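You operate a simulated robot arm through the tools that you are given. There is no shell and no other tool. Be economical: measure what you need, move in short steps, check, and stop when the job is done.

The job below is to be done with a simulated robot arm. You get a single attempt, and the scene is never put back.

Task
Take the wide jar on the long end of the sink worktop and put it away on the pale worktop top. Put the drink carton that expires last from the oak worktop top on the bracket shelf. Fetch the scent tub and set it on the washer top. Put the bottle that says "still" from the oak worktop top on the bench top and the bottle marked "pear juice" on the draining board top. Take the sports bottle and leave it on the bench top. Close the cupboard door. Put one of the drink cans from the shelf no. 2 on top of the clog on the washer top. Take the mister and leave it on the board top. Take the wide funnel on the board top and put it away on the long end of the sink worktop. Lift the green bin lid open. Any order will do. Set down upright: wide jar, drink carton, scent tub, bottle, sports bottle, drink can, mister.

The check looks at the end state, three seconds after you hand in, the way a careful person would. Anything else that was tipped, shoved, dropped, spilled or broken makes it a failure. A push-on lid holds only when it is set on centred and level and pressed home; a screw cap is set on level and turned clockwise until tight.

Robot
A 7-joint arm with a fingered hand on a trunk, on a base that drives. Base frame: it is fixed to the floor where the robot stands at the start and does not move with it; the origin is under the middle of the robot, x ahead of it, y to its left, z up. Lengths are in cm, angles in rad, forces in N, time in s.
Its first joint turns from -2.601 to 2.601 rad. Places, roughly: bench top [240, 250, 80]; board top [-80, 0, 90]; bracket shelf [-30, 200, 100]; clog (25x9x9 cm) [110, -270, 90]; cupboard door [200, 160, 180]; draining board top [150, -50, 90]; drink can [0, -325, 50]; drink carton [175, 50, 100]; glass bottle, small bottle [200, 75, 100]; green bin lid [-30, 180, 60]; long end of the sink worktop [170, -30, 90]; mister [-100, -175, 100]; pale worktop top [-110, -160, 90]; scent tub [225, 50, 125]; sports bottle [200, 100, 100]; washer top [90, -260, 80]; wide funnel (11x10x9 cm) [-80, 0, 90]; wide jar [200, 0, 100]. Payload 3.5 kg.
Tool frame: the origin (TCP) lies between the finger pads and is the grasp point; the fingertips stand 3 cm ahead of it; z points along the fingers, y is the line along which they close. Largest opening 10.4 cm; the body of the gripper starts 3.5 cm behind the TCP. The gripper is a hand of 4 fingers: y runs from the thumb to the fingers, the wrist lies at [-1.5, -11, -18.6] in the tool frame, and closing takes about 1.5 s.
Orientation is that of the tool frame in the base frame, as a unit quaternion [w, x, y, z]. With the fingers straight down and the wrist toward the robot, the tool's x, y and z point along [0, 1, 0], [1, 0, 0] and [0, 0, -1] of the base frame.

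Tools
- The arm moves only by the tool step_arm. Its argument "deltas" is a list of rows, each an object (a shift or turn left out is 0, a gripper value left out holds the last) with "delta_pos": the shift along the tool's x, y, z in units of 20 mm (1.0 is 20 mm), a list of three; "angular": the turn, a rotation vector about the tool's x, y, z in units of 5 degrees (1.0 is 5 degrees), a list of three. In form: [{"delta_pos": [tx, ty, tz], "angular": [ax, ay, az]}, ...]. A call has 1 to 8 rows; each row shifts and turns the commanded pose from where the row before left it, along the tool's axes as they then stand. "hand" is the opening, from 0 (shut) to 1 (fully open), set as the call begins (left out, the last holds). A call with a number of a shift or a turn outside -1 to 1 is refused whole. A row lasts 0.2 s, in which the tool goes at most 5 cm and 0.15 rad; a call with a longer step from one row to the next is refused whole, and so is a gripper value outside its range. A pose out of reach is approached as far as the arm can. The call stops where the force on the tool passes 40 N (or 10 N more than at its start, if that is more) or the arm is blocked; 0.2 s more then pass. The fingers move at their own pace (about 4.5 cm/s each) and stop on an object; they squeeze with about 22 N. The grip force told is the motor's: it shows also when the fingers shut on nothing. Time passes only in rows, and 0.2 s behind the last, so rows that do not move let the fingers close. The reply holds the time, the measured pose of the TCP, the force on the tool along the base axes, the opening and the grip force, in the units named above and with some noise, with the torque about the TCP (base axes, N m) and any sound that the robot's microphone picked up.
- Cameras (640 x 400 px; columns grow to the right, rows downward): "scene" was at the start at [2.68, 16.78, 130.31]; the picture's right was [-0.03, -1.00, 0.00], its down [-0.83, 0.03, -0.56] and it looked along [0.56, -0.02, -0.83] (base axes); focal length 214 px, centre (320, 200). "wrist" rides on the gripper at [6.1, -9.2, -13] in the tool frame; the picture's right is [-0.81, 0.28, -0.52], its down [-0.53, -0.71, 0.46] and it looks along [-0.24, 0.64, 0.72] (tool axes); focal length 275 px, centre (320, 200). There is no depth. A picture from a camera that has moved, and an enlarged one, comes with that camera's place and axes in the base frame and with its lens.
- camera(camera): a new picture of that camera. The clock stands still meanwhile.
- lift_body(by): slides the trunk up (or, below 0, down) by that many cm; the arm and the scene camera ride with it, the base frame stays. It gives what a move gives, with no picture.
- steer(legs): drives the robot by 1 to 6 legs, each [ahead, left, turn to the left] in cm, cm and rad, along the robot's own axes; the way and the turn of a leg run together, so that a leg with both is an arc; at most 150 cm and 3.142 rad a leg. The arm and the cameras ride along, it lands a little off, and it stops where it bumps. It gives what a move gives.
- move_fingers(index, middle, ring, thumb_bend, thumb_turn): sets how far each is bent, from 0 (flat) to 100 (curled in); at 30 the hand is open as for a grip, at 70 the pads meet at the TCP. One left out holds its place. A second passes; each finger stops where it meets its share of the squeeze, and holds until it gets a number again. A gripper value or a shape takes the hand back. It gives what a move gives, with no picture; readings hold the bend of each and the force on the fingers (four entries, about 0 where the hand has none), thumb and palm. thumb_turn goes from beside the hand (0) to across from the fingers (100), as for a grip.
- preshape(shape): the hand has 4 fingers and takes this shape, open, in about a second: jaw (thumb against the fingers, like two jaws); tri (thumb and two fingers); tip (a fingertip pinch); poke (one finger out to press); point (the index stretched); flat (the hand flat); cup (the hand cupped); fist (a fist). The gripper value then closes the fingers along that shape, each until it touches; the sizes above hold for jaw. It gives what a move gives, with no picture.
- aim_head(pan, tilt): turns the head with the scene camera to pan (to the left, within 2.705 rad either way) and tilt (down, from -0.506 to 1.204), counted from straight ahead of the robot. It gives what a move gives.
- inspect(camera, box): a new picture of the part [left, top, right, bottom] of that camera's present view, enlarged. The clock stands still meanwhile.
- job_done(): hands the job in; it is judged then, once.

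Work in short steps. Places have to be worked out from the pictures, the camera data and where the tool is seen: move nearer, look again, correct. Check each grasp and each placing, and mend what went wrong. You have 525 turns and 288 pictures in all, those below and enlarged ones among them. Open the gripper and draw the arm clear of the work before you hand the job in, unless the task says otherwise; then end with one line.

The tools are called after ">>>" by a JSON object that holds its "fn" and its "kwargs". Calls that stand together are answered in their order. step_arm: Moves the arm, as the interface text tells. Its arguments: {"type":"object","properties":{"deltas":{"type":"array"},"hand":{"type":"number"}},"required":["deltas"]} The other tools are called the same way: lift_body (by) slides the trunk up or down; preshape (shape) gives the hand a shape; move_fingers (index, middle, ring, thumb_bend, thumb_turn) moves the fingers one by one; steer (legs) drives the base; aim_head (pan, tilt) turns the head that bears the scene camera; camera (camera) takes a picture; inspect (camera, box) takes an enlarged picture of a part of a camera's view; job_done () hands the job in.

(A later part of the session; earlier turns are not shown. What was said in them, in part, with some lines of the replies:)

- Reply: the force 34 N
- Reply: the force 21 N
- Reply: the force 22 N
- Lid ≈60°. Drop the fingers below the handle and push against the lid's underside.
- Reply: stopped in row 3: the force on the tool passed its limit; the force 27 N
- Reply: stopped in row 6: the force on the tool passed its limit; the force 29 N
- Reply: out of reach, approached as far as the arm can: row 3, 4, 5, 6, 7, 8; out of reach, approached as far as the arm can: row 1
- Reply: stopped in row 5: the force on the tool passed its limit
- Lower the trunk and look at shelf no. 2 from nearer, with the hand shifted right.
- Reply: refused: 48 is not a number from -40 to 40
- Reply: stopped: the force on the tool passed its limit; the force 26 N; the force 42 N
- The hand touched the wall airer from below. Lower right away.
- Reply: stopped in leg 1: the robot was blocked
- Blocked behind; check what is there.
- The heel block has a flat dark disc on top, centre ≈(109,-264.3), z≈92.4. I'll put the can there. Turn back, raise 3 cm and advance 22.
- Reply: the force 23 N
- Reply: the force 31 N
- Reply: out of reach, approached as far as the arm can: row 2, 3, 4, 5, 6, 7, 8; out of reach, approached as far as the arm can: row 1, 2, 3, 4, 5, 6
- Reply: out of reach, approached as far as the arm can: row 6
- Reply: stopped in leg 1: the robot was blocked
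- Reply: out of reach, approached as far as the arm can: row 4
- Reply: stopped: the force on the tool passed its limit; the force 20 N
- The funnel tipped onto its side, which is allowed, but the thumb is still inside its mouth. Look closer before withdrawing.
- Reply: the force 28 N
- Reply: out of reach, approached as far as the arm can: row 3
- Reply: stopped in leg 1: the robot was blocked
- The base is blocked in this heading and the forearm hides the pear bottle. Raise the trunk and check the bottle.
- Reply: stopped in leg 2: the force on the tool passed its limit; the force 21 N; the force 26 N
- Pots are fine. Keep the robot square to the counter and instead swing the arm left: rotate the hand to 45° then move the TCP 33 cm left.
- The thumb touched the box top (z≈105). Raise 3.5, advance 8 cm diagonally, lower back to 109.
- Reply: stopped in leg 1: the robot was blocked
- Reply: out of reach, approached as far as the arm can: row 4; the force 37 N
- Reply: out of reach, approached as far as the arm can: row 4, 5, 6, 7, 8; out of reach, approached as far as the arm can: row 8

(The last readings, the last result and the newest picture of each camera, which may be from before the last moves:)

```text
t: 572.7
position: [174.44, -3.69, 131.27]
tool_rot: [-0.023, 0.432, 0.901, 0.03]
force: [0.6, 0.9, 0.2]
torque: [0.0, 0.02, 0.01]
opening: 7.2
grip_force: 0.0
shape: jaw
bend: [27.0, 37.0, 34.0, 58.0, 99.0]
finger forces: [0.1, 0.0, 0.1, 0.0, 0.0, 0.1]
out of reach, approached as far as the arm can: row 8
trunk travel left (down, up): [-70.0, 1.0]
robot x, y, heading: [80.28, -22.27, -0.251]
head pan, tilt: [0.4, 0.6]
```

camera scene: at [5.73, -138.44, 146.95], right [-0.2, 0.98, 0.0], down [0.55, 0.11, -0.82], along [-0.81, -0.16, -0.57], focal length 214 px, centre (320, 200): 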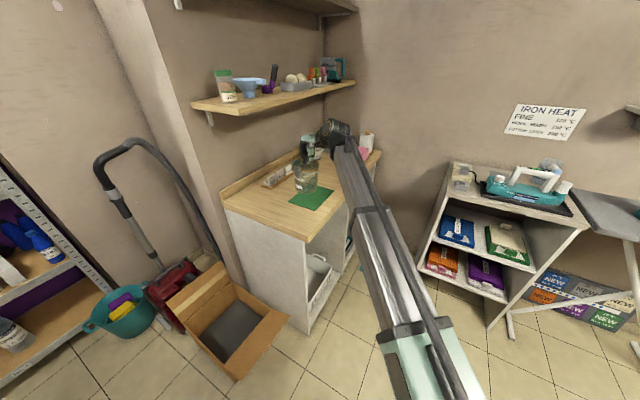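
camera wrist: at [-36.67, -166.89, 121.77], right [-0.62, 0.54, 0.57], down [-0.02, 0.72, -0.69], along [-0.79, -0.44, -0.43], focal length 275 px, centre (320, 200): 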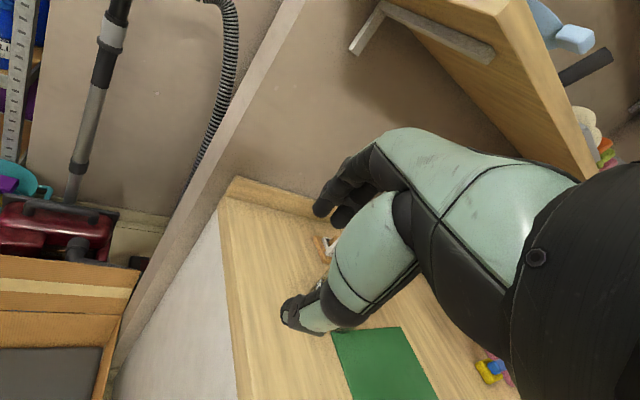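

Bring the arm in to a comfortable reach and a bit higher.

>>> {"fn": "step_arm", "kwargs": {"deltas": [{"delta_pos": [-0.52, -0.97, -0.2]}, {"delta_pos": [-0.52, -0.97, -0.4]}, {"delta_pos": [-0.52, -0.97, -0.4]}, {"delta_pos": [-0.52, -0.97, -0.5]}, {"delta_pos": [-0.52, -0.97, -0.5]}, {"delta_pos": [-0.52, -0.97, -0.5]}, {"delta_pos": [-0.52, -0.97, -0.5]}, {"delta_pos": [-0.52, -0.97, -0.5]}]}}

>>> {"fn": "step_arm", "kwargs": {"deltas": [{"angular": [0, 0, 1]}, {"angular": [0, 0, 1]}, {"delta_pos": [0, 0, -0.8]}, {"delta_pos": [0, 0, -0.8]}]}}

>>> {"fn": "steer", "kwargs": {"legs": [[20, 58, 0]]}}

>>> {"fn": "camera", "kwargs": {"camera": "wrist"}}

>>> {"fn": "aim_head", "kwargs": {"pan": 0.2, "tilt": 0.4}}

>>> {"fn": "camera", "kwargs": {"camera": "scene"}}

```text
t: 574.5
position: [167.79, -20.5, 137.42]
tool_rot: [-0.024, 0.431, 0.902, 0.029]
force: [0.2, -0.9, -0.3]
torque: [0.02, 0.01, 0.03]
opening: 7.26
grip_force: 0.1
shape: jaw
bend: [27.0, 37.0, 34.0, 58.0, 99.0]
finger forces: [0.0, 0.0, 0.0, 0.0, 0.1, 0.0]
trunk travel left (down, up): [-70.0, 1.0]
robot x, y, heading: [80.35, -22.02, -0.251]
head pan, tilt: [0.4, 0.6]
```

```text
t: 575.5
position: [167.74, -20.73, 140.48]
tool_rot: [-0.025, 0.509, 0.86, 0.027]
force: [-0.6, 0.2, -0.5]
torque: [0.06, -0.04, 0.03]
opening: 7.23
grip_force: 0.1
shape: jaw
bend: [27.0, 37.0, 34.0, 58.0, 99.0]
finger forces: [0.0, 0.1, 0.0, 0.0, 0.0, 0.0]
trunk travel left (down, up): [-70.0, 1.0]
robot x, y, heading: [80.39, -21.97, -0.255]
head pan, tilt: [0.4, 0.6]
```

```text
t: 578.5
position: [197.04, 23.46, 140.45]
tool_rot: [-0.026, 0.515, 0.857, 0.021]
force: [-6.3, -9.8, -1.8]
torque: [0.11, -0.06, -0.12]
opening: 7.15
grip_force: 0.1
shape: jaw
bend: [32.0, 37.0, 34.0, 58.0, 99.0]
finger forces: [11.3, 0.0, 0.0, 0.1, 0.0, 0.0]
trunk travel left (down, up): [-70.0, 1.0]
robot x, y, heading: [109.92, 23.71, -0.25]
head pan, tilt: [0.4, 0.6]
stopped in leg 1: the force on the tool passed its limit (the readings are from after the stop); the commanded pose is now the measured one
```

```text
55 pictures are left
camera wrist: at [186.36, 23.77, 153.77], right [0.63, -0.62, 0.47], down [-0.39, -0.78, -0.5], along [0.67, 0.13, -0.73], focal length 275 px, centre (320, 200)
```

wrist: 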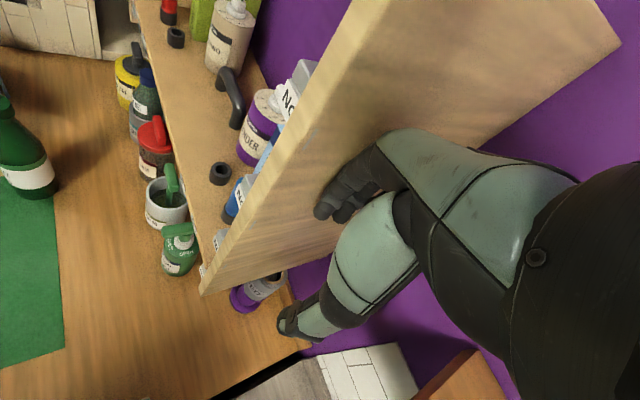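

```text
t: 579.2
position: [197.04, 23.49, 140.51]
tool_rot: [-0.026, 0.514, 0.857, 0.021]
force: [-7.4, -15.0, -2.8]
torque: [0.19, -0.07, -0.25]
opening: 7.09
grip_force: 0.0
shape: jaw
bend: [34.0, 37.0, 34.0, 58.0, 99.0]
finger forces: [15.5, 0.1, 0.1, 0.0, 0.1, 0.0]
trunk travel left (down, up): [-70.0, 1.0]
robot x, y, heading: [109.88, 23.29, -0.247]
head pan, tilt: [0.201, 0.4]
```

```text
54 pictures are left
camera scene: at [118.83, 40.3, 168.81], right [-0.05, -1.0, 0.0], down [-0.39, 0.02, -0.92], along [0.92, -0.05, -0.39], focal length 214 px, centre (320, 200)
```

scene: 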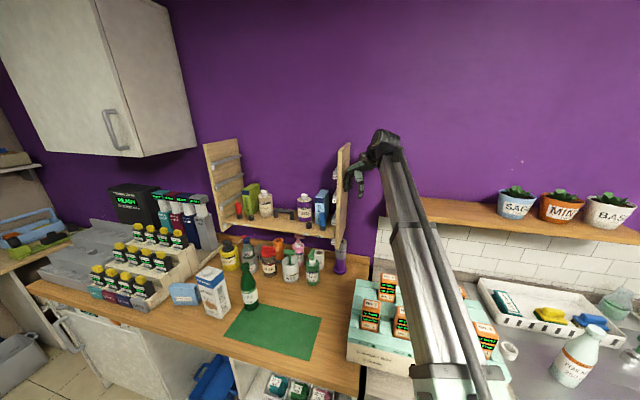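

The hand met the rack's right side panel. Back off, turn a bit more to the right and realign so the wrist stays inside the rack.

>>> {"fn": "steer", "kwargs": {"legs": [[-25, -3, 0], [0, 0, -0.25]]}}

>>> {"fn": "step_arm", "kwargs": {"deltas": [{"angular": [0, 0, 1]}, {"angular": [0, 0, 1]}, {}]}}

>>> {"fn": "steer", "kwargs": {"legs": [[0, 48, 0]]}}

>>> {"fn": "camera", "kwargs": {"camera": "wrist"}}

```text
t: 581.9
position: [170.11, 5.46, 140.44]
tool_rot: [-0.023, 0.617, 0.786, 0.024]
force: [-0.4, -0.5, -0.7]
torque: [0.02, -0.02, 0.02]
opening: 7.25
grip_force: 0.2
shape: jaw
bend: [27.0, 37.0, 34.0, 58.0, 99.0]
finger forces: [0.0, 0.1, 0.0, 0.1, 0.0, 0.0]
trunk travel left (down, up): [-70.0, 1.0]
robot x, y, heading: [85.38, 26.74, -0.499]
head pan, tilt: [0.201, 0.4]
```

```text
t: 582.7
position: [170.26, 5.35, 140.44]
tool_rot: [-0.026, 0.683, 0.73, 0.024]
force: [-0.3, -0.3, 0.6]
torque: [-0.02, 0.04, -0.01]
opening: 7.22
grip_force: 0.0
shape: jaw
bend: [27.0, 37.0, 34.0, 58.0, 99.0]
finger forces: [0.0, 0.0, 0.0, 0.0, 0.0, 0.0]
trunk travel left (down, up): [-70.0, 1.0]
robot x, y, heading: [85.4, 26.57, -0.502]
head pan, tilt: [0.201, 0.4]
```

```text
t: 585.5
position: [192.87, 46.54, 140.41]
tool_rot: [-0.025, 0.683, 0.73, 0.024]
force: [-0.2, 1.1, 0.6]
torque: [0.02, 0.05, 0.0]
opening: 7.27
grip_force: 0.0
shape: jaw
bend: [27.0, 37.0, 34.0, 58.0, 99.0]
finger forces: [0.0, 0.0, 0.0, 0.0, 0.1, 0.0]
trunk travel left (down, up): [-70.0, 1.0]
robot x, y, heading: [107.82, 67.91, -0.505]
head pan, tilt: [0.201, 0.4]
```

```text
53 pictures are left
camera wrist: at [183.46, 51.09, 153.85], right [0.33, -0.82, 0.46], down [-0.68, -0.55, -0.49], along [0.66, -0.15, -0.74], focal length 275 px, centre (320, 200)
```

wrist: 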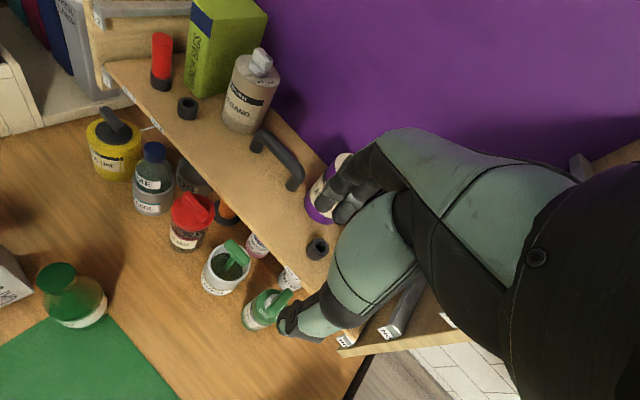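

Tub near (212,44). Approach: ahead 11, left 4.5, then look.

>>> {"fn": "steer", "kwargs": {"legs": [[11, 4.5, 0]]}}

>>> {"fn": "camera", "kwargs": {"camera": "wrist"}}

>>> {"fn": "aim_head", "kwargs": {"pan": 0.6, "tilt": 0.4}}

>>> {"fn": "inspect", "kwargs": {"camera": "scene", "box": [280, 120, 440, 220]}}

```text
t: 586.7
position: [204.97, 45.21, 140.25]
tool_rot: [-0.025, 0.682, 0.73, 0.023]
force: [1.3, 0.2, 0.0]
torque: [0.01, -0.01, 0.0]
opening: 7.24
grip_force: 0.1
shape: jaw
bend: [27.0, 37.0, 34.0, 58.0, 99.0]
finger forces: [0.0, 0.0, 0.1, 0.0, 0.0, 0.0]
trunk travel left (down, up): [-70.0, 1.0]
robot x, y, heading: [120.22, 66.54, -0.506]
head pan, tilt: [0.201, 0.4]
```

```text
52 pictures are left
camera wrist: at [195.47, 49.74, 153.74], right [0.33, -0.82, 0.46], down [-0.68, -0.55, -0.49], along [0.66, -0.15, -0.74], focal length 275 px, centre (320, 200)
```

wrist: 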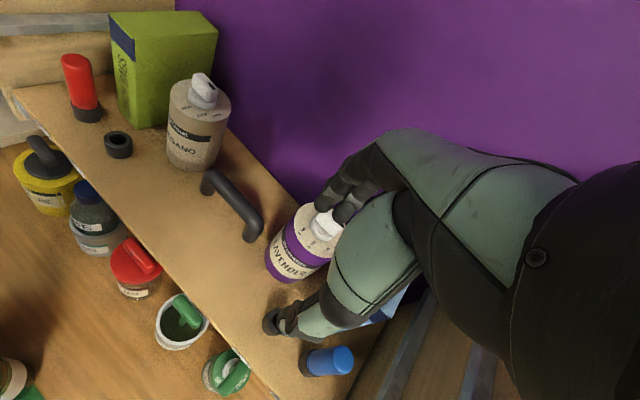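

```text
t: 587.6
position: [204.77, 45.22, 140.49]
tool_rot: [-0.025, 0.682, 0.73, 0.024]
force: [-0.1, 0.1, -0.7]
torque: [0.0, 0.02, -0.01]
opening: 7.26
grip_force: 0.0
shape: jaw
bend: [27.0, 37.0, 34.0, 58.0, 99.0]
finger forces: [0.0, 0.1, 0.1, 0.0, 0.0, 0.0]
trunk travel left (down, up): [-70.0, 1.0]
robot x, y, heading: [120.19, 66.94, -0.502]
head pan, tilt: [0.6, 0.4]
```

```text
4.00 times, centred on (360, 170) of scene
camera zoom: at [133.56, 84.64, 168.78], right [0.1, -1.0, 0.0], down [-0.39, -0.04, -0.92], along [0.92, 0.09, -0.39], focal length 858 px, centre (160, 320)
```

zoom: 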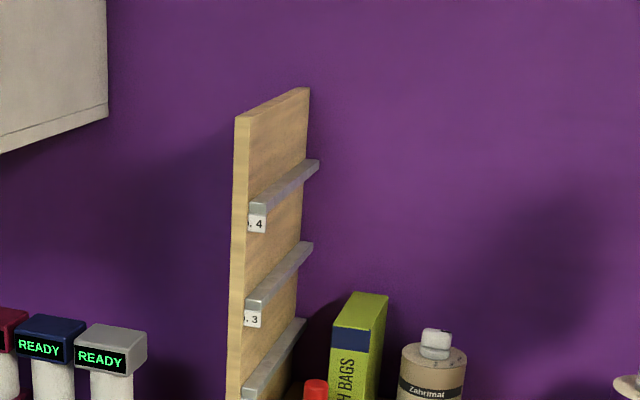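

Cap (a flat white grip, along the wall) at ≈(213,43.6). Move over it.

>>> {"fn": "step_arm", "kwargs": {"deltas": [{"delta_pos": [-0.09, 0.8, 0]}, {"delta_pos": [-0.09, 0.8, 0]}, {"delta_pos": [-0.09, 0.8, 0]}, {"delta_pos": [-0.09, 0.8, 0]}, {"delta_pos": [-0.09, 0.8, 0]}, {"delta_pos": [0, 0, 0.8]}], "hand": 0.6}}

>>> {"fn": "camera", "kwargs": {"camera": "wrist"}}

```text
t: 589.0
position: [211.06, 45.09, 138.09]
tool_rot: [-0.027, 0.68, 0.732, 0.027]
force: [-0.2, -0.1, -0.1]
torque: [-0.01, 0.02, 0.01]
opening: 6.28
grip_force: 0.0
shape: jaw
bend: [29.0, 40.0, 37.0, 64.0, 100.0]
finger forces: [0.0, 0.0, 0.1, 0.1, 0.0, 0.1]
out of reach, approached as far as the arm can: row 4, 5
trunk travel left (down, up): [-70.0, 1.0]
robot x, y, heading: [120.02, 66.68, -0.506]
head pan, tilt: [0.6, 0.4]
```

```text
50 pictures are left
camera wrist: at [201.58, 49.52, 151.48], right [0.33, -0.83, 0.45], down [-0.67, -0.55, -0.5], along [0.66, -0.14, -0.74], focal length 275 px, centre (320, 200)
```

wrist: 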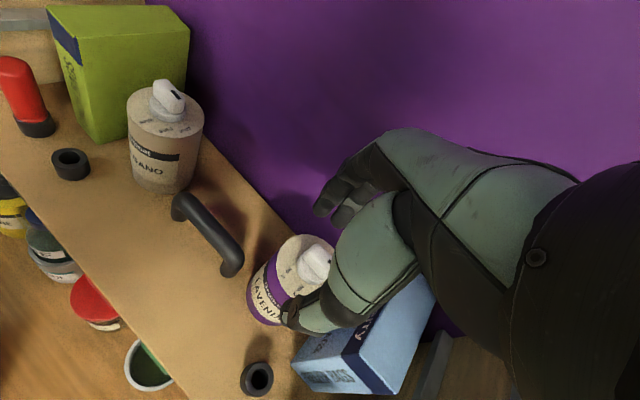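

Use the base for the last 2.3 cm.

>>> {"fn": "steer", "kwargs": {"legs": [[2.3, 0.7, 0]]}}

>>> {"fn": "step_arm", "kwargs": {"deltas": [{"delta_pos": [0, 0, 0.7]}, {"delta_pos": [0, 0, 0.7]}]}}

>>> {"fn": "camera", "kwargs": {"camera": "wrist"}}

```text
t: 589.8
position: [213.77, 44.58, 137.85]
tool_rot: [-0.027, 0.68, 0.732, 0.026]
force: [0.4, 0.5, 0.2]
torque: [0.02, 0.03, 0.01]
opening: 6.28
grip_force: 0.1
shape: jaw
bend: [29.0, 40.0, 37.0, 64.0, 100.0]
finger forces: [0.1, 0.0, 0.0, 0.1, 0.0, 0.0]
trunk travel left (down, up): [-70.0, 1.0]
robot x, y, heading: [122.31, 66.01, -0.504]
head pan, tilt: [0.6, 0.4]
```

```text
t: 590.4
position: [213.36, 44.83, 135.26]
tool_rot: [-0.027, 0.68, 0.732, 0.028]
force: [0.2, -0.5, -1.1]
torque: [-0.02, 0.0, 0.0]
opening: 6.28
grip_force: 0.0
shape: jaw
bend: [29.0, 40.0, 37.0, 64.0, 100.0]
finger forces: [0.0, 0.0, 0.0, 0.0, 0.0, 0.1]
trunk travel left (down, up): [-70.0, 1.0]
robot x, y, heading: [122.3, 66.15, -0.504]
head pan, tilt: [0.6, 0.4]
```

```text
49 pictures are left
camera wrist: at [203.89, 49.19, 148.68], right [0.33, -0.83, 0.45], down [-0.67, -0.55, -0.5], along [0.66, -0.14, -0.74], focal length 275 px, centre (320, 200)
```

wrist: 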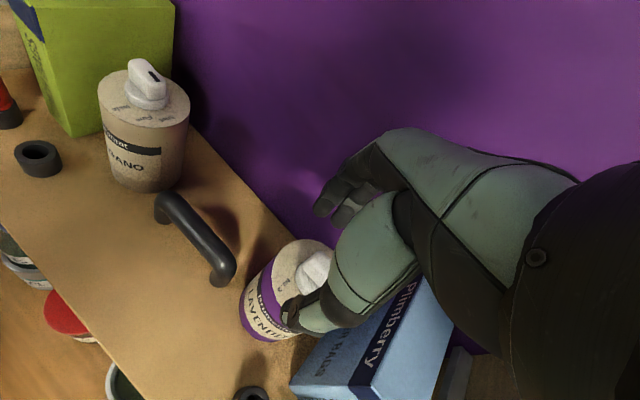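

Lower to z≈131.8 around the knob and close.

>>> {"fn": "step_arm", "kwargs": {"deltas": [{"delta_pos": [-0.2, 0, 0.6]}, {"delta_pos": [-0.1, 0, 0.6]}, {"delta_pos": [0, 0, 0.5]}]}}

>>> {"fn": "camera", "kwargs": {"camera": "wrist"}}

```text
t: 591.2
position: [213.46, 44.51, 131.77]
tool_rot: [-0.026, 0.681, 0.732, 0.028]
force: [-0.5, 0.1, 4.4]
torque: [-0.03, -0.18, -0.02]
opening: 6.33
grip_force: 0.0
shape: jaw
bend: [29.0, 40.0, 37.0, 64.0, 100.0]
finger forces: [0.0, 3.6, 0.0, 0.0, 0.0, 0.1]
trunk travel left (down, up): [-70.0, 1.0]
robot x, y, heading: [122.21, 66.35, -0.501]
head pan, tilt: [0.6, 0.4]
```

```text
48 pictures are left
camera wrist: at [203.89, 48.87, 145.26], right [0.33, -0.83, 0.46], down [-0.67, -0.55, -0.5], along [0.66, -0.14, -0.74], focal length 275 px, centre (320, 200)
```

wrist: 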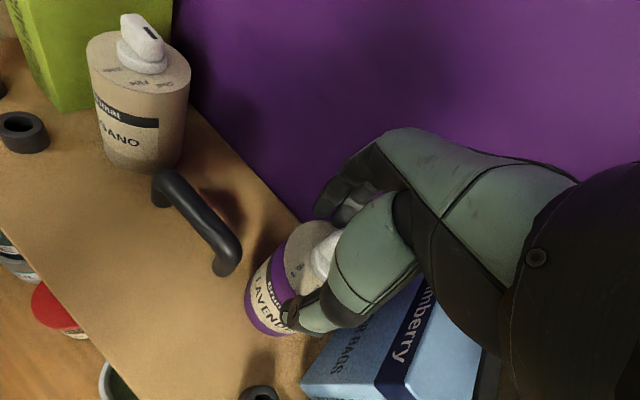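

>>> {"fn": "step_arm", "kwargs": {"deltas": [{"delta_pos": [0, 0, -0.15]}, {}, {}, {}, {}, {}, {}, {}], "hand": 0}}

>>> {"fn": "camera", "kwargs": {"camera": "wrist"}}

```text
t: 593.0
position: [213.34, 44.42, 132.15]
tool_rot: [-0.027, 0.68, 0.732, 0.027]
force: [-0.4, 1.6, 4.5]
torque: [-0.03, 0.0, -0.02]
opening: 0.47
grip_force: 21.7
shape: jaw
bend: [70.0, 48.0, 51.0, 68.0, 100.0]
finger forces: [0.1, 2.3, 5.1, 0.1, 0.1, 0.1]
trunk travel left (down, up): [-70.0, 1.0]
robot x, y, heading: [122.51, 66.28, -0.501]
head pan, tilt: [0.6, 0.4]
```

```text
47 pictures are left
camera wrist: at [203.89, 48.85, 145.6], right [0.33, -0.83, 0.45], down [-0.67, -0.55, -0.5], along [0.66, -0.14, -0.74], focal length 275 px, centre (320, 200)
```

wrist: 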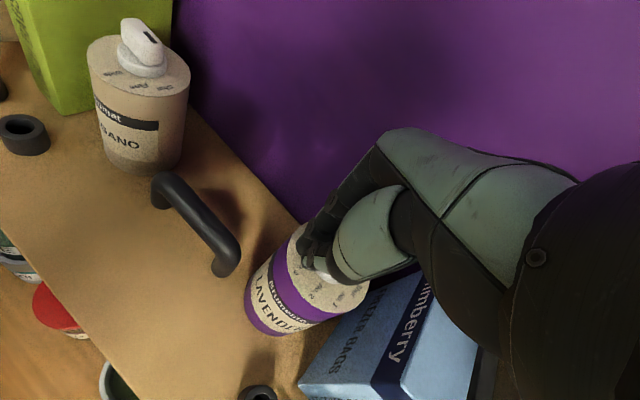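

The index/thumb closed just left of the knob. Open, shift 1.5 cm right and retry.

>>> {"fn": "step_arm", "kwargs": {"deltas": [{}, {}, {}, {}, {"delta_pos": [0, 0, -1]}, {"delta_pos": [-0.75, 0, 0]}, {"delta_pos": [0, 0, 0.9]}, {}], "hand": 0.6}}

>>> {"fn": "camera", "kwargs": {"camera": "wrist"}}

```text
t: 594.8
position: [213.61, 43.03, 132.2]
tool_rot: [-0.027, 0.68, 0.732, 0.027]
force: [0.0, 0.6, -0.1]
torque: [0.0, 0.02, 0.0]
opening: 6.22
grip_force: 0.1
shape: jaw
bend: [29.0, 41.0, 37.0, 65.0, 100.0]
finger forces: [0.1, 0.1, 0.1, 0.0, 0.0, 0.0]
trunk travel left (down, up): [-70.0, 1.0]
robot x, y, heading: [122.31, 65.85, -0.507]
head pan, tilt: [0.6, 0.4]
```

```text
46 pictures are left
camera wrist: at [204.05, 47.44, 145.62], right [0.33, -0.83, 0.45], down [-0.67, -0.55, -0.5], along [0.66, -0.14, -0.74], focal length 275 px, centre (320, 200)
```

wrist: 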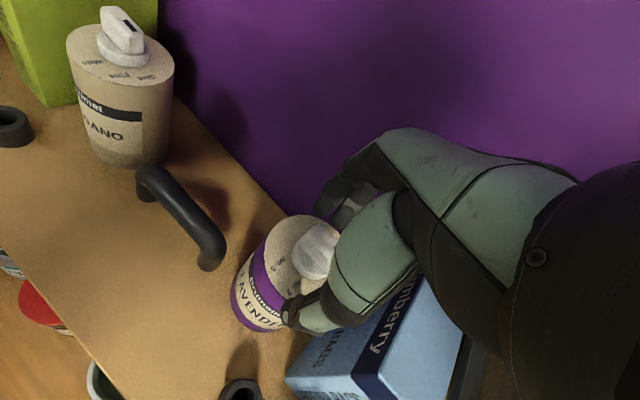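

Now aligned. Lower 0.4 cm and close.

>>> {"fn": "step_arm", "kwargs": {"deltas": [{"delta_pos": [0, 0.15, 0.2]}]}}

>>> {"fn": "step_arm", "kwargs": {"deltas": [{}, {}, {}, {}, {}, {}, {}, {}], "hand": 0}}

>>> {"fn": "camera", "kwargs": {"camera": "wrist"}}

```text
t: 595.2
position: [213.93, 43.18, 131.82]
tool_rot: [-0.027, 0.68, 0.732, 0.028]
force: [-0.4, -0.1, 0.7]
torque: [0.01, 0.01, 0.0]
opening: 6.23
grip_force: 0.0
shape: jaw
bend: [29.0, 41.0, 37.0, 65.0, 100.0]
finger forces: [0.1, 0.0, 0.0, 0.1, 0.0, 0.1]
trunk travel left (down, up): [-70.0, 1.0]
robot x, y, heading: [122.05, 66.17, -0.499]
head pan, tilt: [0.6, 0.4]
```

```text
t: 597.0
position: [213.78, 43.09, 131.79]
tool_rot: [-0.027, 0.68, 0.732, 0.028]
force: [-0.3, -0.5, -0.1]
torque: [-0.01, -0.07, -0.02]
opening: 3.18
grip_force: 21.9
shape: jaw
bend: [73.0, 43.0, 54.0, 75.0, 100.0]
finger forces: [12.2, 6.5, 0.1, 0.1, 19.0, 0.0]
trunk travel left (down, up): [-70.0, 1.0]
robot x, y, heading: [122.74, 66.66, -0.501]
head pan, tilt: [0.6, 0.4]
```

```text
45 pictures are left
camera wrist: at [204.38, 47.49, 145.26], right [0.33, -0.83, 0.45], down [-0.67, -0.55, -0.5], along [0.66, -0.14, -0.74], focal length 275 px, centre (320, 200)
```

wrist: 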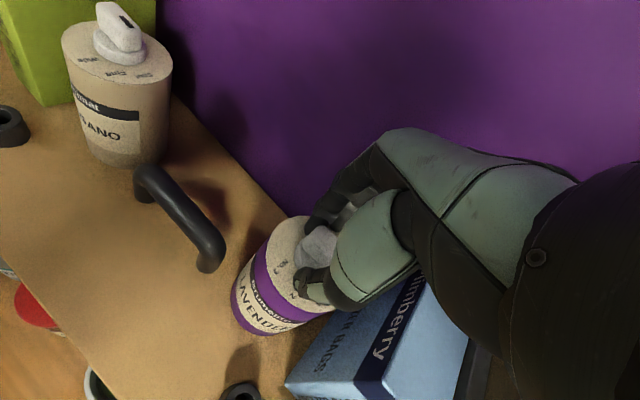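

Knob gripped. Lift with the arm and check.

>>> {"fn": "step_arm", "kwargs": {"deltas": [{"delta_pos": [0, 0, -0.5]}, {"delta_pos": [0, 0, -0.7]}, {"delta_pos": [0, -0.2, -0.7]}, {"delta_pos": [0, -0.3, -0.7]}]}}

>>> {"fn": "camera", "kwargs": {"camera": "wrist"}}

```text
t: 598.0
position: [212.83, 42.49, 136.96]
tool_rot: [-0.027, 0.68, 0.732, 0.028]
force: [0.2, 0.6, -2.0]
torque: [0.0, 0.03, 0.03]
opening: 3.16
grip_force: 22.4
shape: jaw
bend: [73.0, 43.0, 54.0, 75.0, 100.0]
finger forces: [12.5, 6.3, 0.1, 0.0, 18.9, 0.1]
trunk travel left (down, up): [-70.0, 1.0]
robot x, y, heading: [122.37, 66.17, -0.5]
head pan, tilt: [0.6, 0.4]
```

```text
44 pictures are left
camera wrist: at [203.39, 46.88, 150.35], right [0.33, -0.83, 0.45], down [-0.67, -0.55, -0.5], along [0.66, -0.14, -0.74], focal length 275 px, centre (320, 200)
```

wrist: 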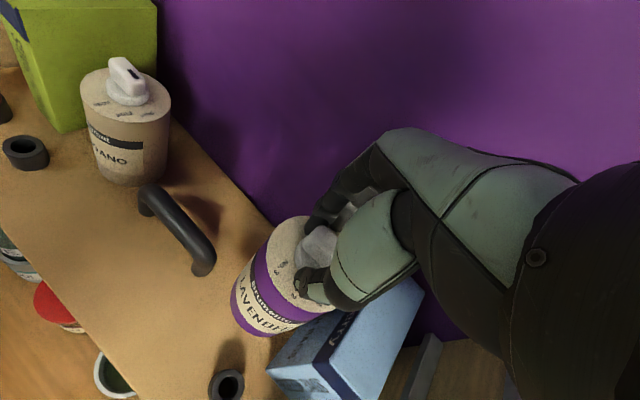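

Lavender tub lifted. Raise 4 more, then back out.

>>> {"fn": "step_arm", "kwargs": {"deltas": [{"delta_pos": [0, 0, -0.8]}, {"delta_pos": [0, -0.2, -0.8]}, {"delta_pos": [0, -0.3, -0.8]}, {"delta_pos": [0, -0.3, -0.4]}]}}

>>> {"fn": "steer", "kwargs": {"legs": [[-30, -8, 0]]}}

>>> {"fn": "camera", "kwargs": {"camera": "wrist"}}

```text
t: 599.0
position: [210.95, 42.12, 142.39]
tool_rot: [-0.027, 0.68, 0.732, 0.028]
force: [-0.4, -0.5, -2.7]
torque: [0.01, 0.0, -0.01]
opening: 3.16
grip_force: 21.4
shape: jaw
bend: [73.0, 43.0, 54.0, 75.0, 100.0]
finger forces: [12.6, 6.3, 0.0, 0.0, 18.8, 0.1]
out of reach, approached as far as the arm can: row 3
trunk travel left (down, up): [-70.0, 1.0]
robot x, y, heading: [122.41, 66.01, -0.501]
head pan, tilt: [0.6, 0.4]
```

```text
t: 601.1
position: [180.65, 49.13, 142.43]
tool_rot: [-0.027, 0.682, 0.73, 0.028]
force: [-0.1, -0.3, -2.4]
torque: [0.01, -0.02, 0.02]
opening: 3.17
grip_force: 22.3
shape: jaw
bend: [73.0, 43.0, 54.0, 75.0, 100.0]
finger forces: [12.7, 6.3, 0.1, 0.1, 19.0, 0.0]
trunk travel left (down, up): [-70.0, 1.0]
robot x, y, heading: [92.08, 73.73, -0.506]
head pan, tilt: [0.6, 0.4]
```

```text
43 pictures are left
camera wrist: at [170.99, 53.57, 155.94], right [0.33, -0.83, 0.45], down [-0.68, -0.54, -0.5], along [0.66, -0.14, -0.74], focal length 275 px, centre (320, 200)
```

wrist: 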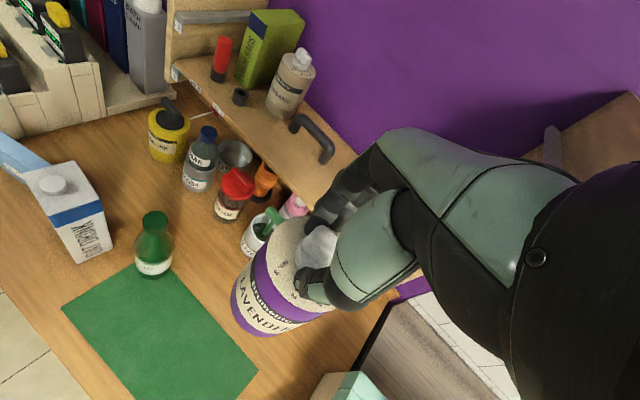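

Tub secured. Drive south toward the washer with the arm pointing mostly along the aisle.

>>> {"fn": "steer", "kwargs": {"legs": [[-40, 0, 0], [0, 0, -0.7], [88, -42, 0], [88, -42, 0]]}}

>>> {"fn": "aim_head", "kwargs": {"pan": 0.5, "tilt": 0.5}}

>>> {"fn": "camera", "kwargs": {"camera": "scene"}}

```text
t: 614.9
position: [92.41, -176.58, 142.48]
tool_rot: [-0.016, 0.892, 0.451, 0.035]
force: [-0.3, -0.3, -2.3]
torque: [0.01, 0.01, 0.01]
opening: 2.78
grip_force: 21.7
shape: jaw
bend: [73.0, 48.0, 54.0, 76.0, 100.0]
finger forces: [15.3, 1.6, 0.0, 0.0, 17.1, 0.0]
trunk travel left (down, up): [-70.0, 1.0]
robot x, y, heading: [40.36, -100.39, -1.208]
head pan, tilt: [0.6, 0.4]
```

```text
t: 615.5
position: [92.29, -176.56, 142.41]
tool_rot: [-0.015, 0.891, 0.452, 0.035]
force: [-0.3, 0.2, -2.5]
torque: [0.0, -0.01, -0.05]
opening: 2.8
grip_force: 21.9
shape: jaw
bend: [73.0, 48.0, 54.0, 76.0, 100.0]
finger forces: [15.3, 1.7, 0.0, 0.0, 17.3, 0.0]
trunk travel left (down, up): [-70.0, 1.0]
robot x, y, heading: [40.54, -100.57, -1.212]
head pan, tilt: [0.499, 0.499]
```

```text
42 pictures are left
camera scene: at [61.91, -96.37, 167.86], right [-0.65, -0.76, 0.0], down [-0.36, 0.31, -0.88], along [0.67, -0.57, -0.48], focal length 214 px, centre (320, 200)
```

scene: 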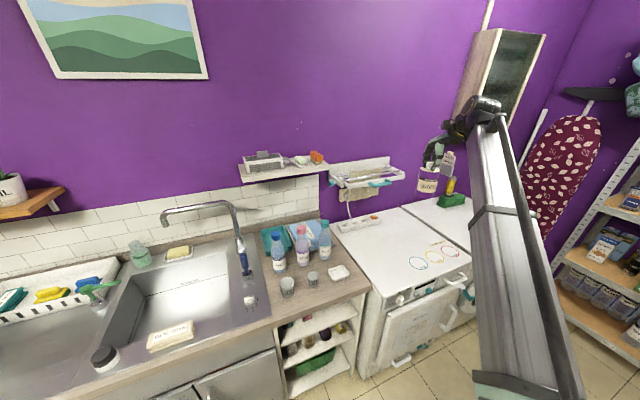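

Drive most of the way, lower to pass below the wall cabinet, and look.

>>> {"fn": "steer", "kwargs": {"legs": [[45, -26, 0]]}}

>>> {"fn": "lift_body", "kwargs": {"by": -30}}

>>> {"fn": "aim_head", "kwargs": {"pan": 0.35, "tilt": 0.7}}

>>> {"fn": "camera", "kwargs": {"camera": "scene"}}

>>> {"fn": "camera", "kwargs": {"camera": "wrist"}}

```text
t: 618.6
position: [83.98, -227.88, 142.52]
tool_rot: [-0.015, 0.891, 0.452, 0.034]
force: [0.2, -0.3, -2.8]
torque: [0.02, -0.01, -0.02]
opening: 2.81
grip_force: 22.5
shape: jaw
bend: [73.0, 48.0, 54.0, 76.0, 100.0]
finger forces: [15.3, 1.6, 0.1, 0.0, 17.1, 0.0]
trunk travel left (down, up): [-70.0, 1.0]
robot x, y, heading: [32.34, -151.98, -1.207]
head pan, tilt: [0.499, 0.499]
```

```text
t: 621.6
position: [83.97, -227.85, 112.37]
tool_rot: [-0.016, 0.891, 0.452, 0.036]
force: [-0.6, -0.1, -1.1]
torque: [0.02, -0.01, -0.01]
opening: 2.79
grip_force: 22.3
shape: jaw
bend: [73.0, 48.0, 54.0, 76.0, 100.0]
finger forces: [15.3, 1.7, 0.1, 0.1, 17.2, 0.1]
trunk travel left (down, up): [-40.0, 31.0]
robot x, y, heading: [32.49, -151.98, -1.211]
head pan, tilt: [0.499, 0.499]
```

```text
t: 622.3
position: [84.04, -227.82, 112.51]
tool_rot: [-0.016, 0.891, 0.452, 0.035]
force: [-0.5, -0.3, -2.1]
torque: [-0.01, 0.03, -0.01]
opening: 2.8
grip_force: 22.0
shape: jaw
bend: [73.0, 48.0, 54.0, 76.0, 100.0]
finger forces: [15.2, 1.6, 0.0, 0.0, 17.2, 0.0]
trunk travel left (down, up): [-40.0, 31.0]
robot x, y, heading: [32.49, -151.72, -1.209]
head pan, tilt: [0.351, 0.7]
```

```text
41 pictures are left
camera scene: at [52.27, -148.18, 136.1], right [-0.76, -0.65, 0.0], down [-0.42, 0.49, -0.77], along [0.5, -0.58, -0.64], focal length 214 px, centre (320, 200)
```

scene: 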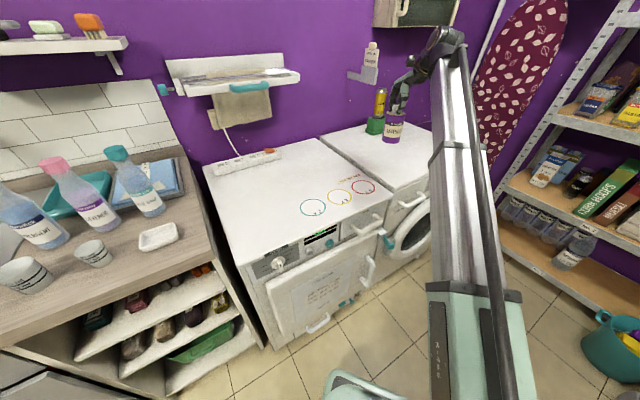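

```text
40 pictures are left
camera wrist: at [79.69, -218.28, 125.87], right [-0.28, -0.84, 0.45], down [-0.87, 0.02, -0.5], along [0.41, -0.53, -0.74], focal length 275 px, centre (320, 200)
```

wrist: 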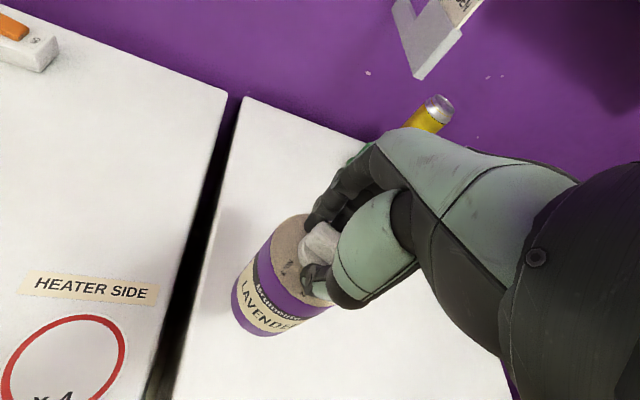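

Tub is above the washer's left side. Move 17 cm further in and lower.

>>> {"fn": "steer", "kwargs": {"legs": [[15, -7.5, 0]]}}

>>> {"fn": "lift_body", "kwargs": {"by": -13}}

>>> {"fn": "camera", "kwargs": {"camera": "wrist"}}

>>> {"fn": "lift_body", "kwargs": {"by": -1.5}}

>>> {"fn": "lift_body", "kwargs": {"by": -0.8}}

```text
t: 623.8
position: [82.32, -244.46, 112.42]
tool_rot: [-0.015, 0.892, 0.451, 0.035]
force: [-0.3, 0.1, -2.1]
torque: [0.03, 0.01, 0.02]
opening: 2.78
grip_force: 21.9
shape: jaw
bend: [73.0, 48.0, 54.0, 76.0, 100.0]
finger forces: [15.1, 1.8, 0.0, 0.0, 17.2, 0.0]
trunk travel left (down, up): [-40.0, 31.0]
robot x, y, heading: [30.57, -168.89, -1.215]
head pan, tilt: [0.351, 0.7]
```

```text
t: 625.3
position: [82.45, -244.51, 99.6]
tool_rot: [-0.016, 0.892, 0.45, 0.035]
force: [0.8, 0.1, -2.3]
torque: [0.02, 0.06, -0.01]
opening: 2.81
grip_force: 22.3
shape: jaw
bend: [73.0, 48.0, 54.0, 76.0, 100.0]
finger forces: [15.2, 1.7, 0.0, 0.0, 17.1, 0.0]
trunk travel left (down, up): [-27.0, 44.0]
robot x, y, heading: [30.52, -168.57, -1.212]
head pan, tilt: [0.351, 0.7]
```

```text
39 pictures are left
camera wrist: at [78.01, -234.99, 112.87], right [-0.28, -0.84, 0.45], down [-0.87, 0.02, -0.5], along [0.41, -0.53, -0.74], focal length 275 px, centre (320, 200)
```

wrist: 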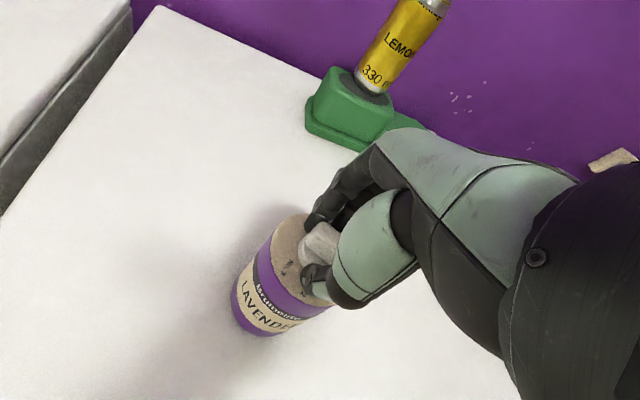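

```text
t: 626.0
position: [82.2, -244.31, 98.43]
tool_rot: [-0.013, 0.892, 0.451, 0.036]
force: [-5.7, 0.9, 29.3]
torque: [-0.04, -0.16, -0.01]
opening: 2.9
grip_force: 21.8
shape: jaw
bend: [73.0, 49.0, 54.0, 76.0, 100.0]
finger forces: [27.2, 1.1, 0.1, 0.0, 36.4, 0.0]
trunk travel left (down, up): [-25.5, 45.5]
robot x, y, heading: [30.61, -168.43, -1.211]
head pan, tilt: [0.351, 0.7]
```

```text
t: 626.3
position: [82.38, -244.46, 98.46]
tool_rot: [-0.011, 0.892, 0.451, 0.037]
force: [-2.3, 1.9, 18.3]
torque: [-0.01, -0.12, -0.01]
opening: 2.93
grip_force: 22.3
shape: jaw
bend: [74.0, 48.0, 54.0, 77.0, 100.0]
finger forces: [23.1, 1.5, 0.0, 0.0, 28.0, 0.0]
trunk travel left (down, up): [-25.4, 45.6]
robot x, y, heading: [30.55, -168.35, -1.215]
head pan, tilt: [0.351, 0.7]
stopped: the force on the tool passed its limit (the readings are from after the stop); the commanded pose is now the measured one
```

On the washer top. Ease, release, rise and check.

>>> {"fn": "lift_body", "kwargs": {"by": 0.4}}

>>> {"fn": "step_arm", "kwargs": {"deltas": [{}, {}, {}, {}, {}, {}], "hand": 0.65}}

>>> {"fn": "lift_body", "kwargs": {"by": 12}}

>>> {"fn": "steer", "kwargs": {"legs": [[-35, 0, 0]]}}

>>> {"fn": "camera", "kwargs": {"camera": "wrist"}}

>>> {"fn": "camera", "kwargs": {"camera": "scene"}}

```text
t: 626.8
position: [82.23, -244.45, 98.55]
tool_rot: [-0.013, 0.892, 0.451, 0.037]
force: [-1.2, 1.0, 5.5]
torque: [0.01, -0.09, 0.05]
opening: 2.93
grip_force: 22.2
shape: jaw
bend: [73.0, 48.0, 54.0, 77.0, 100.0]
finger forces: [17.9, 1.6, 0.0, 0.1, 21.3, 0.0]
trunk travel left (down, up): [-25.8, 45.2]
robot x, y, heading: [30.99, -168.71, -1.212]
head pan, tilt: [0.351, 0.7]
```

```text
t: 628.2
position: [82.37, -244.49, 98.49]
tool_rot: [-0.012, 0.892, 0.451, 0.036]
force: [-0.7, -0.1, 4.0]
torque: [-0.17, -0.07, -0.02]
opening: 6.61
grip_force: 0.1
shape: jaw
bend: [28.0, 39.0, 36.0, 62.0, 100.0]
finger forces: [0.0, 4.3, 0.0, 0.1, 0.0, 0.0]
trunk travel left (down, up): [-25.8, 45.2]
robot x, y, heading: [30.89, -168.73, -1.213]
head pan, tilt: [0.351, 0.7]
```

```text
t: 629.7
position: [82.38, -244.48, 110.54]
tool_rot: [-0.014, 0.892, 0.45, 0.037]
force: [0.7, 0.7, 0.4]
torque: [-0.01, 0.01, -0.01]
opening: 6.71
grip_force: 0.1
shape: jaw
bend: [28.0, 39.0, 36.0, 62.0, 100.0]
finger forces: [0.1, 0.0, 0.0, 0.0, 0.0, 0.1]
trunk travel left (down, up): [-37.8, 33.2]
robot x, y, heading: [30.56, -168.55, -1.209]
head pan, tilt: [0.351, 0.7]
```

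```text
t: 632.0
position: [70.27, -211.65, 110.51]
tool_rot: [-0.012, 0.891, 0.453, 0.036]
force: [-0.9, 0.4, 1.0]
torque: [0.01, 0.0, 0.0]
opening: 6.72
grip_force: 0.1
shape: jaw
bend: [28.0, 39.0, 36.0, 62.0, 100.0]
finger forces: [0.1, 0.0, 0.0, 0.0, 0.0, 0.0]
trunk travel left (down, up): [-37.8, 33.2]
robot x, y, heading: [18.15, -135.64, -1.205]
head pan, tilt: [0.351, 0.7]
```

```text
38 pictures are left
camera wrist: at [65.88, -201.98, 123.91], right [-0.28, -0.84, 0.46], down [-0.86, 0.02, -0.5], along [0.42, -0.54, -0.73], focal length 275 px, centre (320, 200)
```

wrist: 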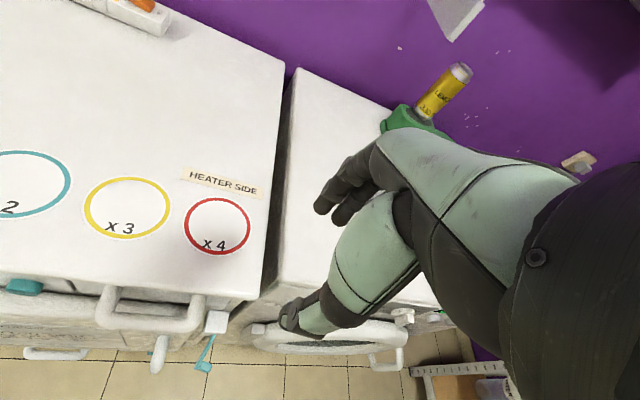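

```text
37 pictures are left
camera scene: at [38.16, -132.0, 133.83], right [-0.75, -0.66, 0.0], down [-0.42, 0.49, -0.76], along [0.5, -0.58, -0.64], focal length 214 px, centre (320, 200)
```

scene: 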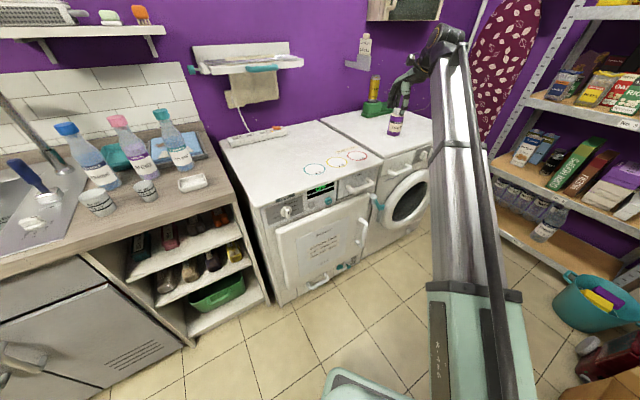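

All items moved. Drive to the room centre for a final survey.

>>> {"fn": "steer", "kwargs": {"legs": [[-60, 0, 0], [0, 0, 1.0]]}}

>>> {"fn": "inspect", "kwargs": {"camera": "scene", "box": [0, 60, 640, 400]}}

>>> {"fn": "aim_head", "kwargs": {"pan": 1.5, "tilt": 0.4}}

>>> {"fn": "camera", "kwargs": {"camera": "scene"}}

>>> {"fn": "aim_head", "kwargs": {"pan": 2.5, "tilt": 0.5}}

>>> {"fn": "camera", "kwargs": {"camera": "scene"}}

>>> {"fn": "aim_head", "kwargs": {"pan": -1.8, "tilt": 0.5}}

>>> {"fn": "camera", "kwargs": {"camera": "scene"}}

```text
t: 637.9
position: [88.7, -76.74, 110.57]
tool_rot: [-0.029, 0.561, 0.827, 0.026]
force: [-0.5, -0.3, 0.6]
torque: [-0.01, -0.02, 0.0]
opening: 6.69
grip_force: 0.1
shape: jaw
bend: [28.0, 39.0, 36.0, 62.0, 100.0]
finger forces: [0.0, 0.1, 0.0, 0.0, 0.0, 0.0]
trunk travel left (down, up): [-37.8, 33.2]
robot x, y, heading: [-2.94, -80.51, -0.201]
head pan, tilt: [0.351, 0.7]
```

```text
1.00 times, centred on (320, 230) of scene
camera zoom: at [4.32, -61.55, 133.83], right [0.15, -0.99, 0.0], down [-0.64, -0.1, -0.76], along [0.76, 0.12, -0.64], focal length 214 px, centre (320, 170)
```

zoom: 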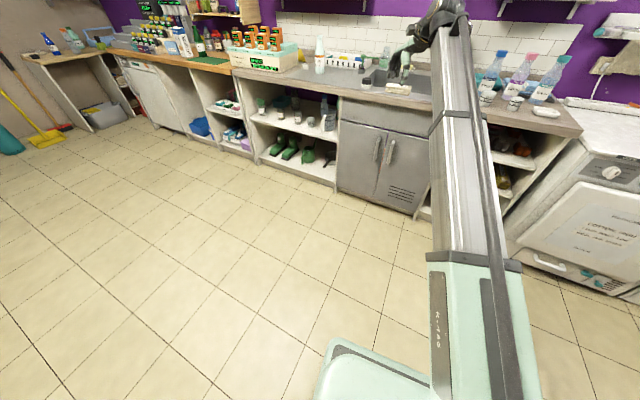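

```text
t: 639.3
position: [88.73, -76.78, 110.55]
tool_rot: [-0.029, 0.562, 0.826, 0.026]
force: [-0.4, 0.6, -0.1]
torque: [0.03, -0.02, 0.02]
opening: 6.73
grip_force: 0.1
shape: jaw
bend: [28.0, 39.0, 36.0, 62.0, 100.0]
finger forces: [0.0, 0.0, 0.0, 0.1, 0.0, 0.0]
trunk travel left (down, up): [-37.8, 33.2]
robot x, y, heading: [-3.21, -80.37, -0.203]
head pan, tilt: [1.499, 0.4]
```

```text
35 pictures are left
camera scene: at [-1.6, -53.91, 136.51], right [0.96, -0.27, 0.0], down [-0.1, -0.38, -0.92], along [0.25, 0.89, -0.39], focal length 214 px, centre (320, 200)
```

scene: 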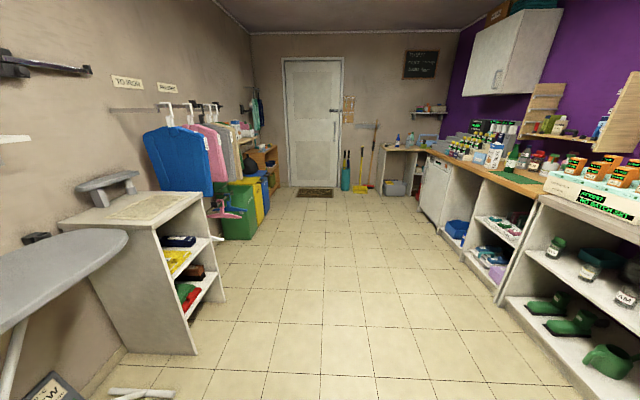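

```text
t: 640.6
position: [88.71, -76.81, 110.52]
tool_rot: [-0.028, 0.562, 0.827, 0.027]
force: [0.0, 0.2, -0.1]
torque: [0.0, 0.02, -0.01]
opening: 6.74
grip_force: 0.1
shape: jaw
bend: [28.0, 39.0, 36.0, 62.0, 100.0]
finger forces: [0.0, 0.0, 0.0, 0.0, 0.0, 0.0]
trunk travel left (down, up): [-37.8, 33.2]
robot x, y, heading: [-3.13, -80.58, -0.203]
head pan, tilt: [2.499, 0.499]
```

```text
34 pictures are left
camera scene: at [-10.14, -56.05, 135.6], right [0.75, 0.67, 0.0], down [0.32, -0.36, -0.88], along [-0.58, 0.65, -0.48], focal length 214 px, centre (320, 200)
```

scene: 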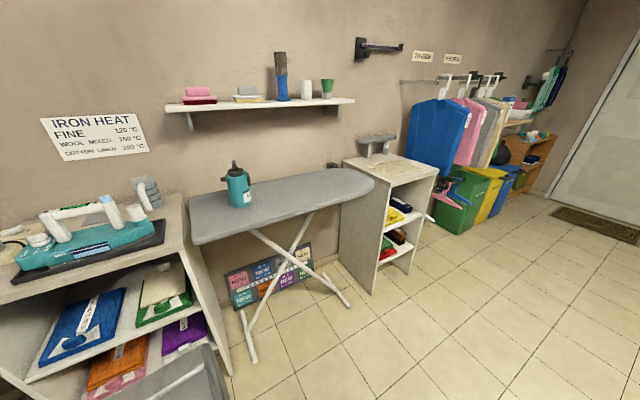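

```text
t: 644.0
position: [88.77, -76.95, 110.71]
tool_rot: [-0.03, 0.561, 0.827, 0.026]
force: [-0.4, -0.3, -0.5]
torque: [-0.02, 0.0, 0.02]
opening: 6.69
grip_force: 0.1
shape: jaw
bend: [28.0, 39.0, 36.0, 62.0, 100.0]
finger forces: [0.0, 0.0, 0.0, 0.0, 0.0, 0.1]
trunk travel left (down, up): [-37.8, 33.2]
robot x, y, heading: [-3.43, -80.47, -0.197]
head pan, tilt: [-1.799, 0.499]
```

```text
33 pictures are left
camera scene: at [-7.85, -71.12, 135.6], right [-0.91, 0.41, 0.0], down [0.2, 0.44, -0.88], along [-0.36, -0.8, -0.48], focal length 214 px, centre (320, 200)
```

scene: 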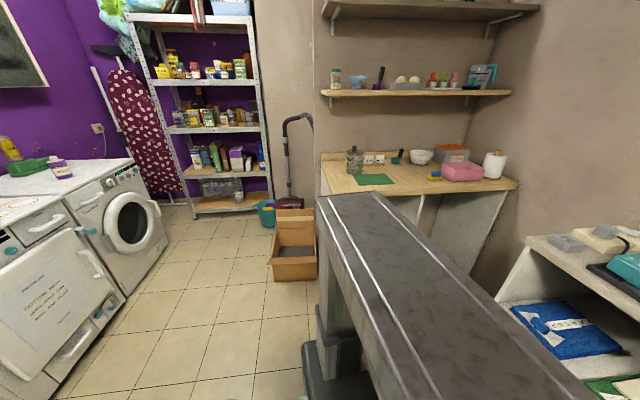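

Zoom on the bin lid, carton shelf, bench and clog for a last check.

>>> {"fn": "inspect", "kwargs": {"camera": "scene", "box": [0, 120, 90, 200]}}

>>> {"fn": "aim_head", "kwargs": {"pan": 1.9, "tilt": 0.3}}

>>> {"fn": "inspect", "kwargs": {"camera": "scene", "box": [300, 120, 460, 240]}}

>>> {"fn": "aim_head", "kwargs": {"pan": 0.9, "tilt": 0.3}}

>>> {"fn": "inspect", "kwargs": {"camera": "scene", "box": [180, 100, 420, 250]}}

>>> {"fn": "aim_head", "kwargs": {"pan": 0.4, "tilt": 0.3}}

>>> {"fn": "inspect", "kwargs": {"camera": "scene", "box": [180, 100, 420, 250]}}

```text
5.00 times, centred on (45, 160) of scene
camera zoom: at [-7.85, -71.12, 135.6], right [-0.91, 0.41, 0.0], down [0.2, 0.44, -0.88], along [-0.36, -0.8, -0.48], focal length 1072 px, centre (1695, 400)
```

zoom: 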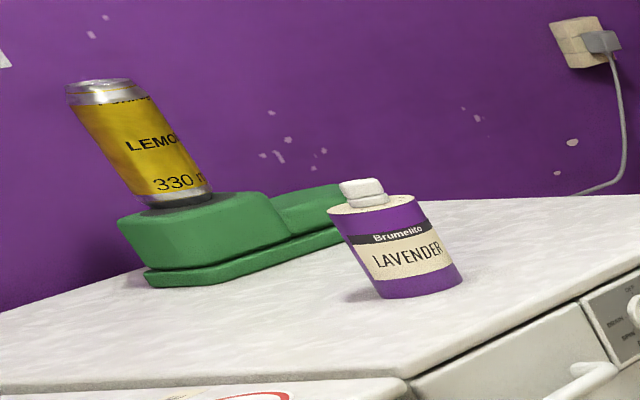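

```text
t: 647.1
position: [88.75, -76.82, 110.53]
tool_rot: [-0.029, 0.561, 0.827, 0.025]
force: [-0.1, 0.3, -0.5]
torque: [0.02, 0.0, 0.0]
opening: 6.71
grip_force: 0.0
shape: jaw
bend: [28.0, 39.0, 36.0, 62.0, 100.0]
finger forces: [0.0, 0.1, 0.0, 0.0, 0.0, 0.1]
trunk travel left (down, up): [-37.8, 33.2]
robot x, y, heading: [-3.18, -80.76, -0.196]
head pan, tilt: [1.901, 0.3]
```

```text
3.33 times, centred on (380, 180) of scene
camera zoom: at [-5.3, -53.58, 137.44], right [0.99, 0.13, 0.0], down [0.04, -0.29, -0.96], along [-0.12, 0.95, -0.3], focal length 715 px, centre (120, 267)
```

zoom: 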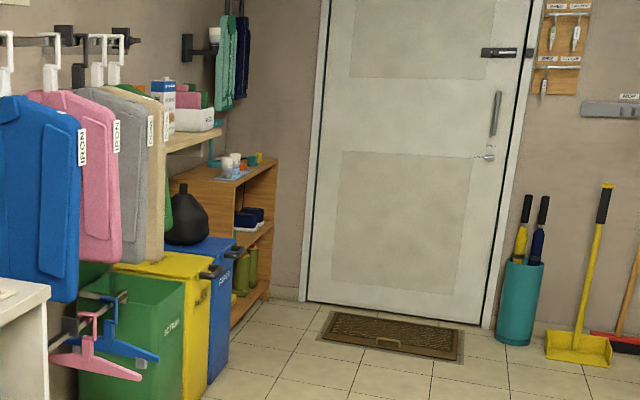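

```text
t: 648.4
position: [88.69, -76.77, 110.49]
tool_rot: [-0.028, 0.562, 0.826, 0.026]
force: [0.5, -0.3, 0.3]
torque: [-0.02, 0.0, -0.02]
opening: 6.72
grip_force: 0.0
shape: jaw
bend: [28.0, 39.0, 36.0, 62.0, 100.0]
finger forces: [0.0, 0.0, 0.1, 0.1, 0.0, 0.1]
trunk travel left (down, up): [-37.8, 33.2]
robot x, y, heading: [-3.11, -80.45, -0.196]
head pan, tilt: [0.901, 0.3]
```

```text
2.67 times, centred on (300, 175) of scene
camera zoom: at [3.05, -56.81, 137.44], right [0.65, -0.76, 0.0], down [-0.23, -0.19, -0.96], along [0.73, 0.62, -0.3], focal length 572 px, centre (373, 267)
```

zoom: 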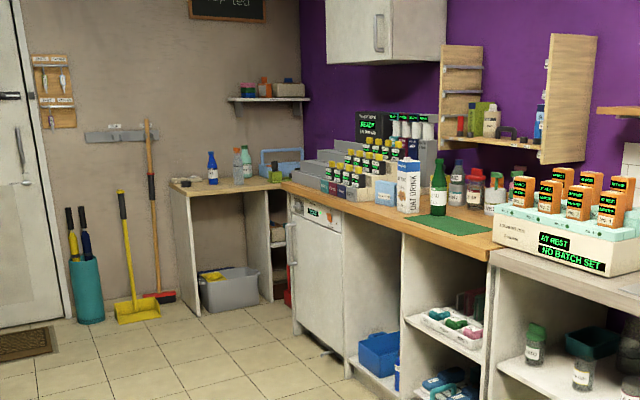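

```text
t: 649.3
position: [88.66, -76.75, 110.64]
tool_rot: [-0.029, 0.562, 0.826, 0.027]
force: [0.2, 0.2, 0.4]
torque: [0.0, 0.0, 0.01]
opening: 6.71
grip_force: 0.0
shape: jaw
bend: [28.0, 39.0, 36.0, 62.0, 100.0]
finger forces: [0.1, 0.1, 0.0, 0.0, 0.0, 0.0]
trunk travel left (down, up): [-37.8, 33.2]
robot x, y, heading: [-3.23, -80.32, -0.199]
head pan, tilt: [0.4, 0.3]
```

```text
2.67 times, centred on (300, 175) of scene
camera zoom: at [5.07, -60.97, 137.44], right [0.2, -0.98, 0.0], down [-0.29, -0.06, -0.96], along [0.94, 0.19, -0.3], focal length 572 px, centre (373, 267)
```

zoom: 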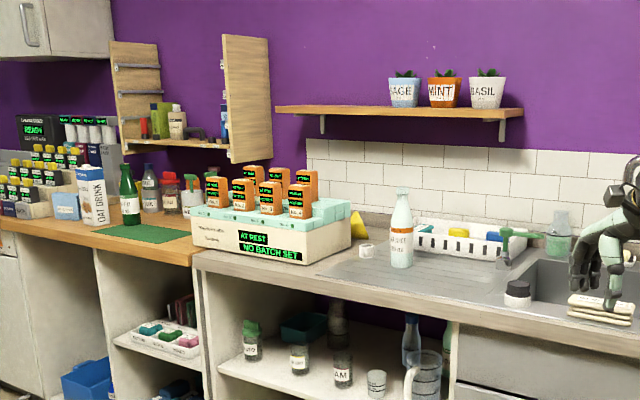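

The survey shows everything placed: the bin lid is up, the cupboard door is shut, and the arm is clear. Opening the hand fully and handing in.

>>> {"fn": "step_arm", "kwargs": {"deltas": [{}, {}], "hand": 1}}

>>> {"fn": "job_done", "kwargs": {}}

```text
t: 649.9
position: [88.65, -76.72, 110.53]
tool_rot: [-0.029, 0.561, 0.827, 0.026]
force: [-1.3, -0.7, 0.4]
torque: [-0.01, -0.01, 0.0]
opening: 10.37
grip_force: 0.2
shape: jaw
bend: [30.0, 30.0, 30.0, 30.0, 98.0]
finger forces: [0.1, 0.1, 0.0, 0.1, 0.1, 0.1]
trunk travel left (down, up): [-37.8, 33.2]
robot x, y, heading: [-3.38, -80.18, -0.197]
head pan, tilt: [0.4, 0.3]
```

```text
The job is handed in.
```

I finished all eleven jobs and handed in. The funnel is lying on its side on the long end of the sink worktop, and along the way the arm bumped or brushed the airer, the pot shelf, the wall shelf over the pale worktop, the rack panel, the yoghurt box and a fixed surface. I saw nothing shifted or broken in my final look.
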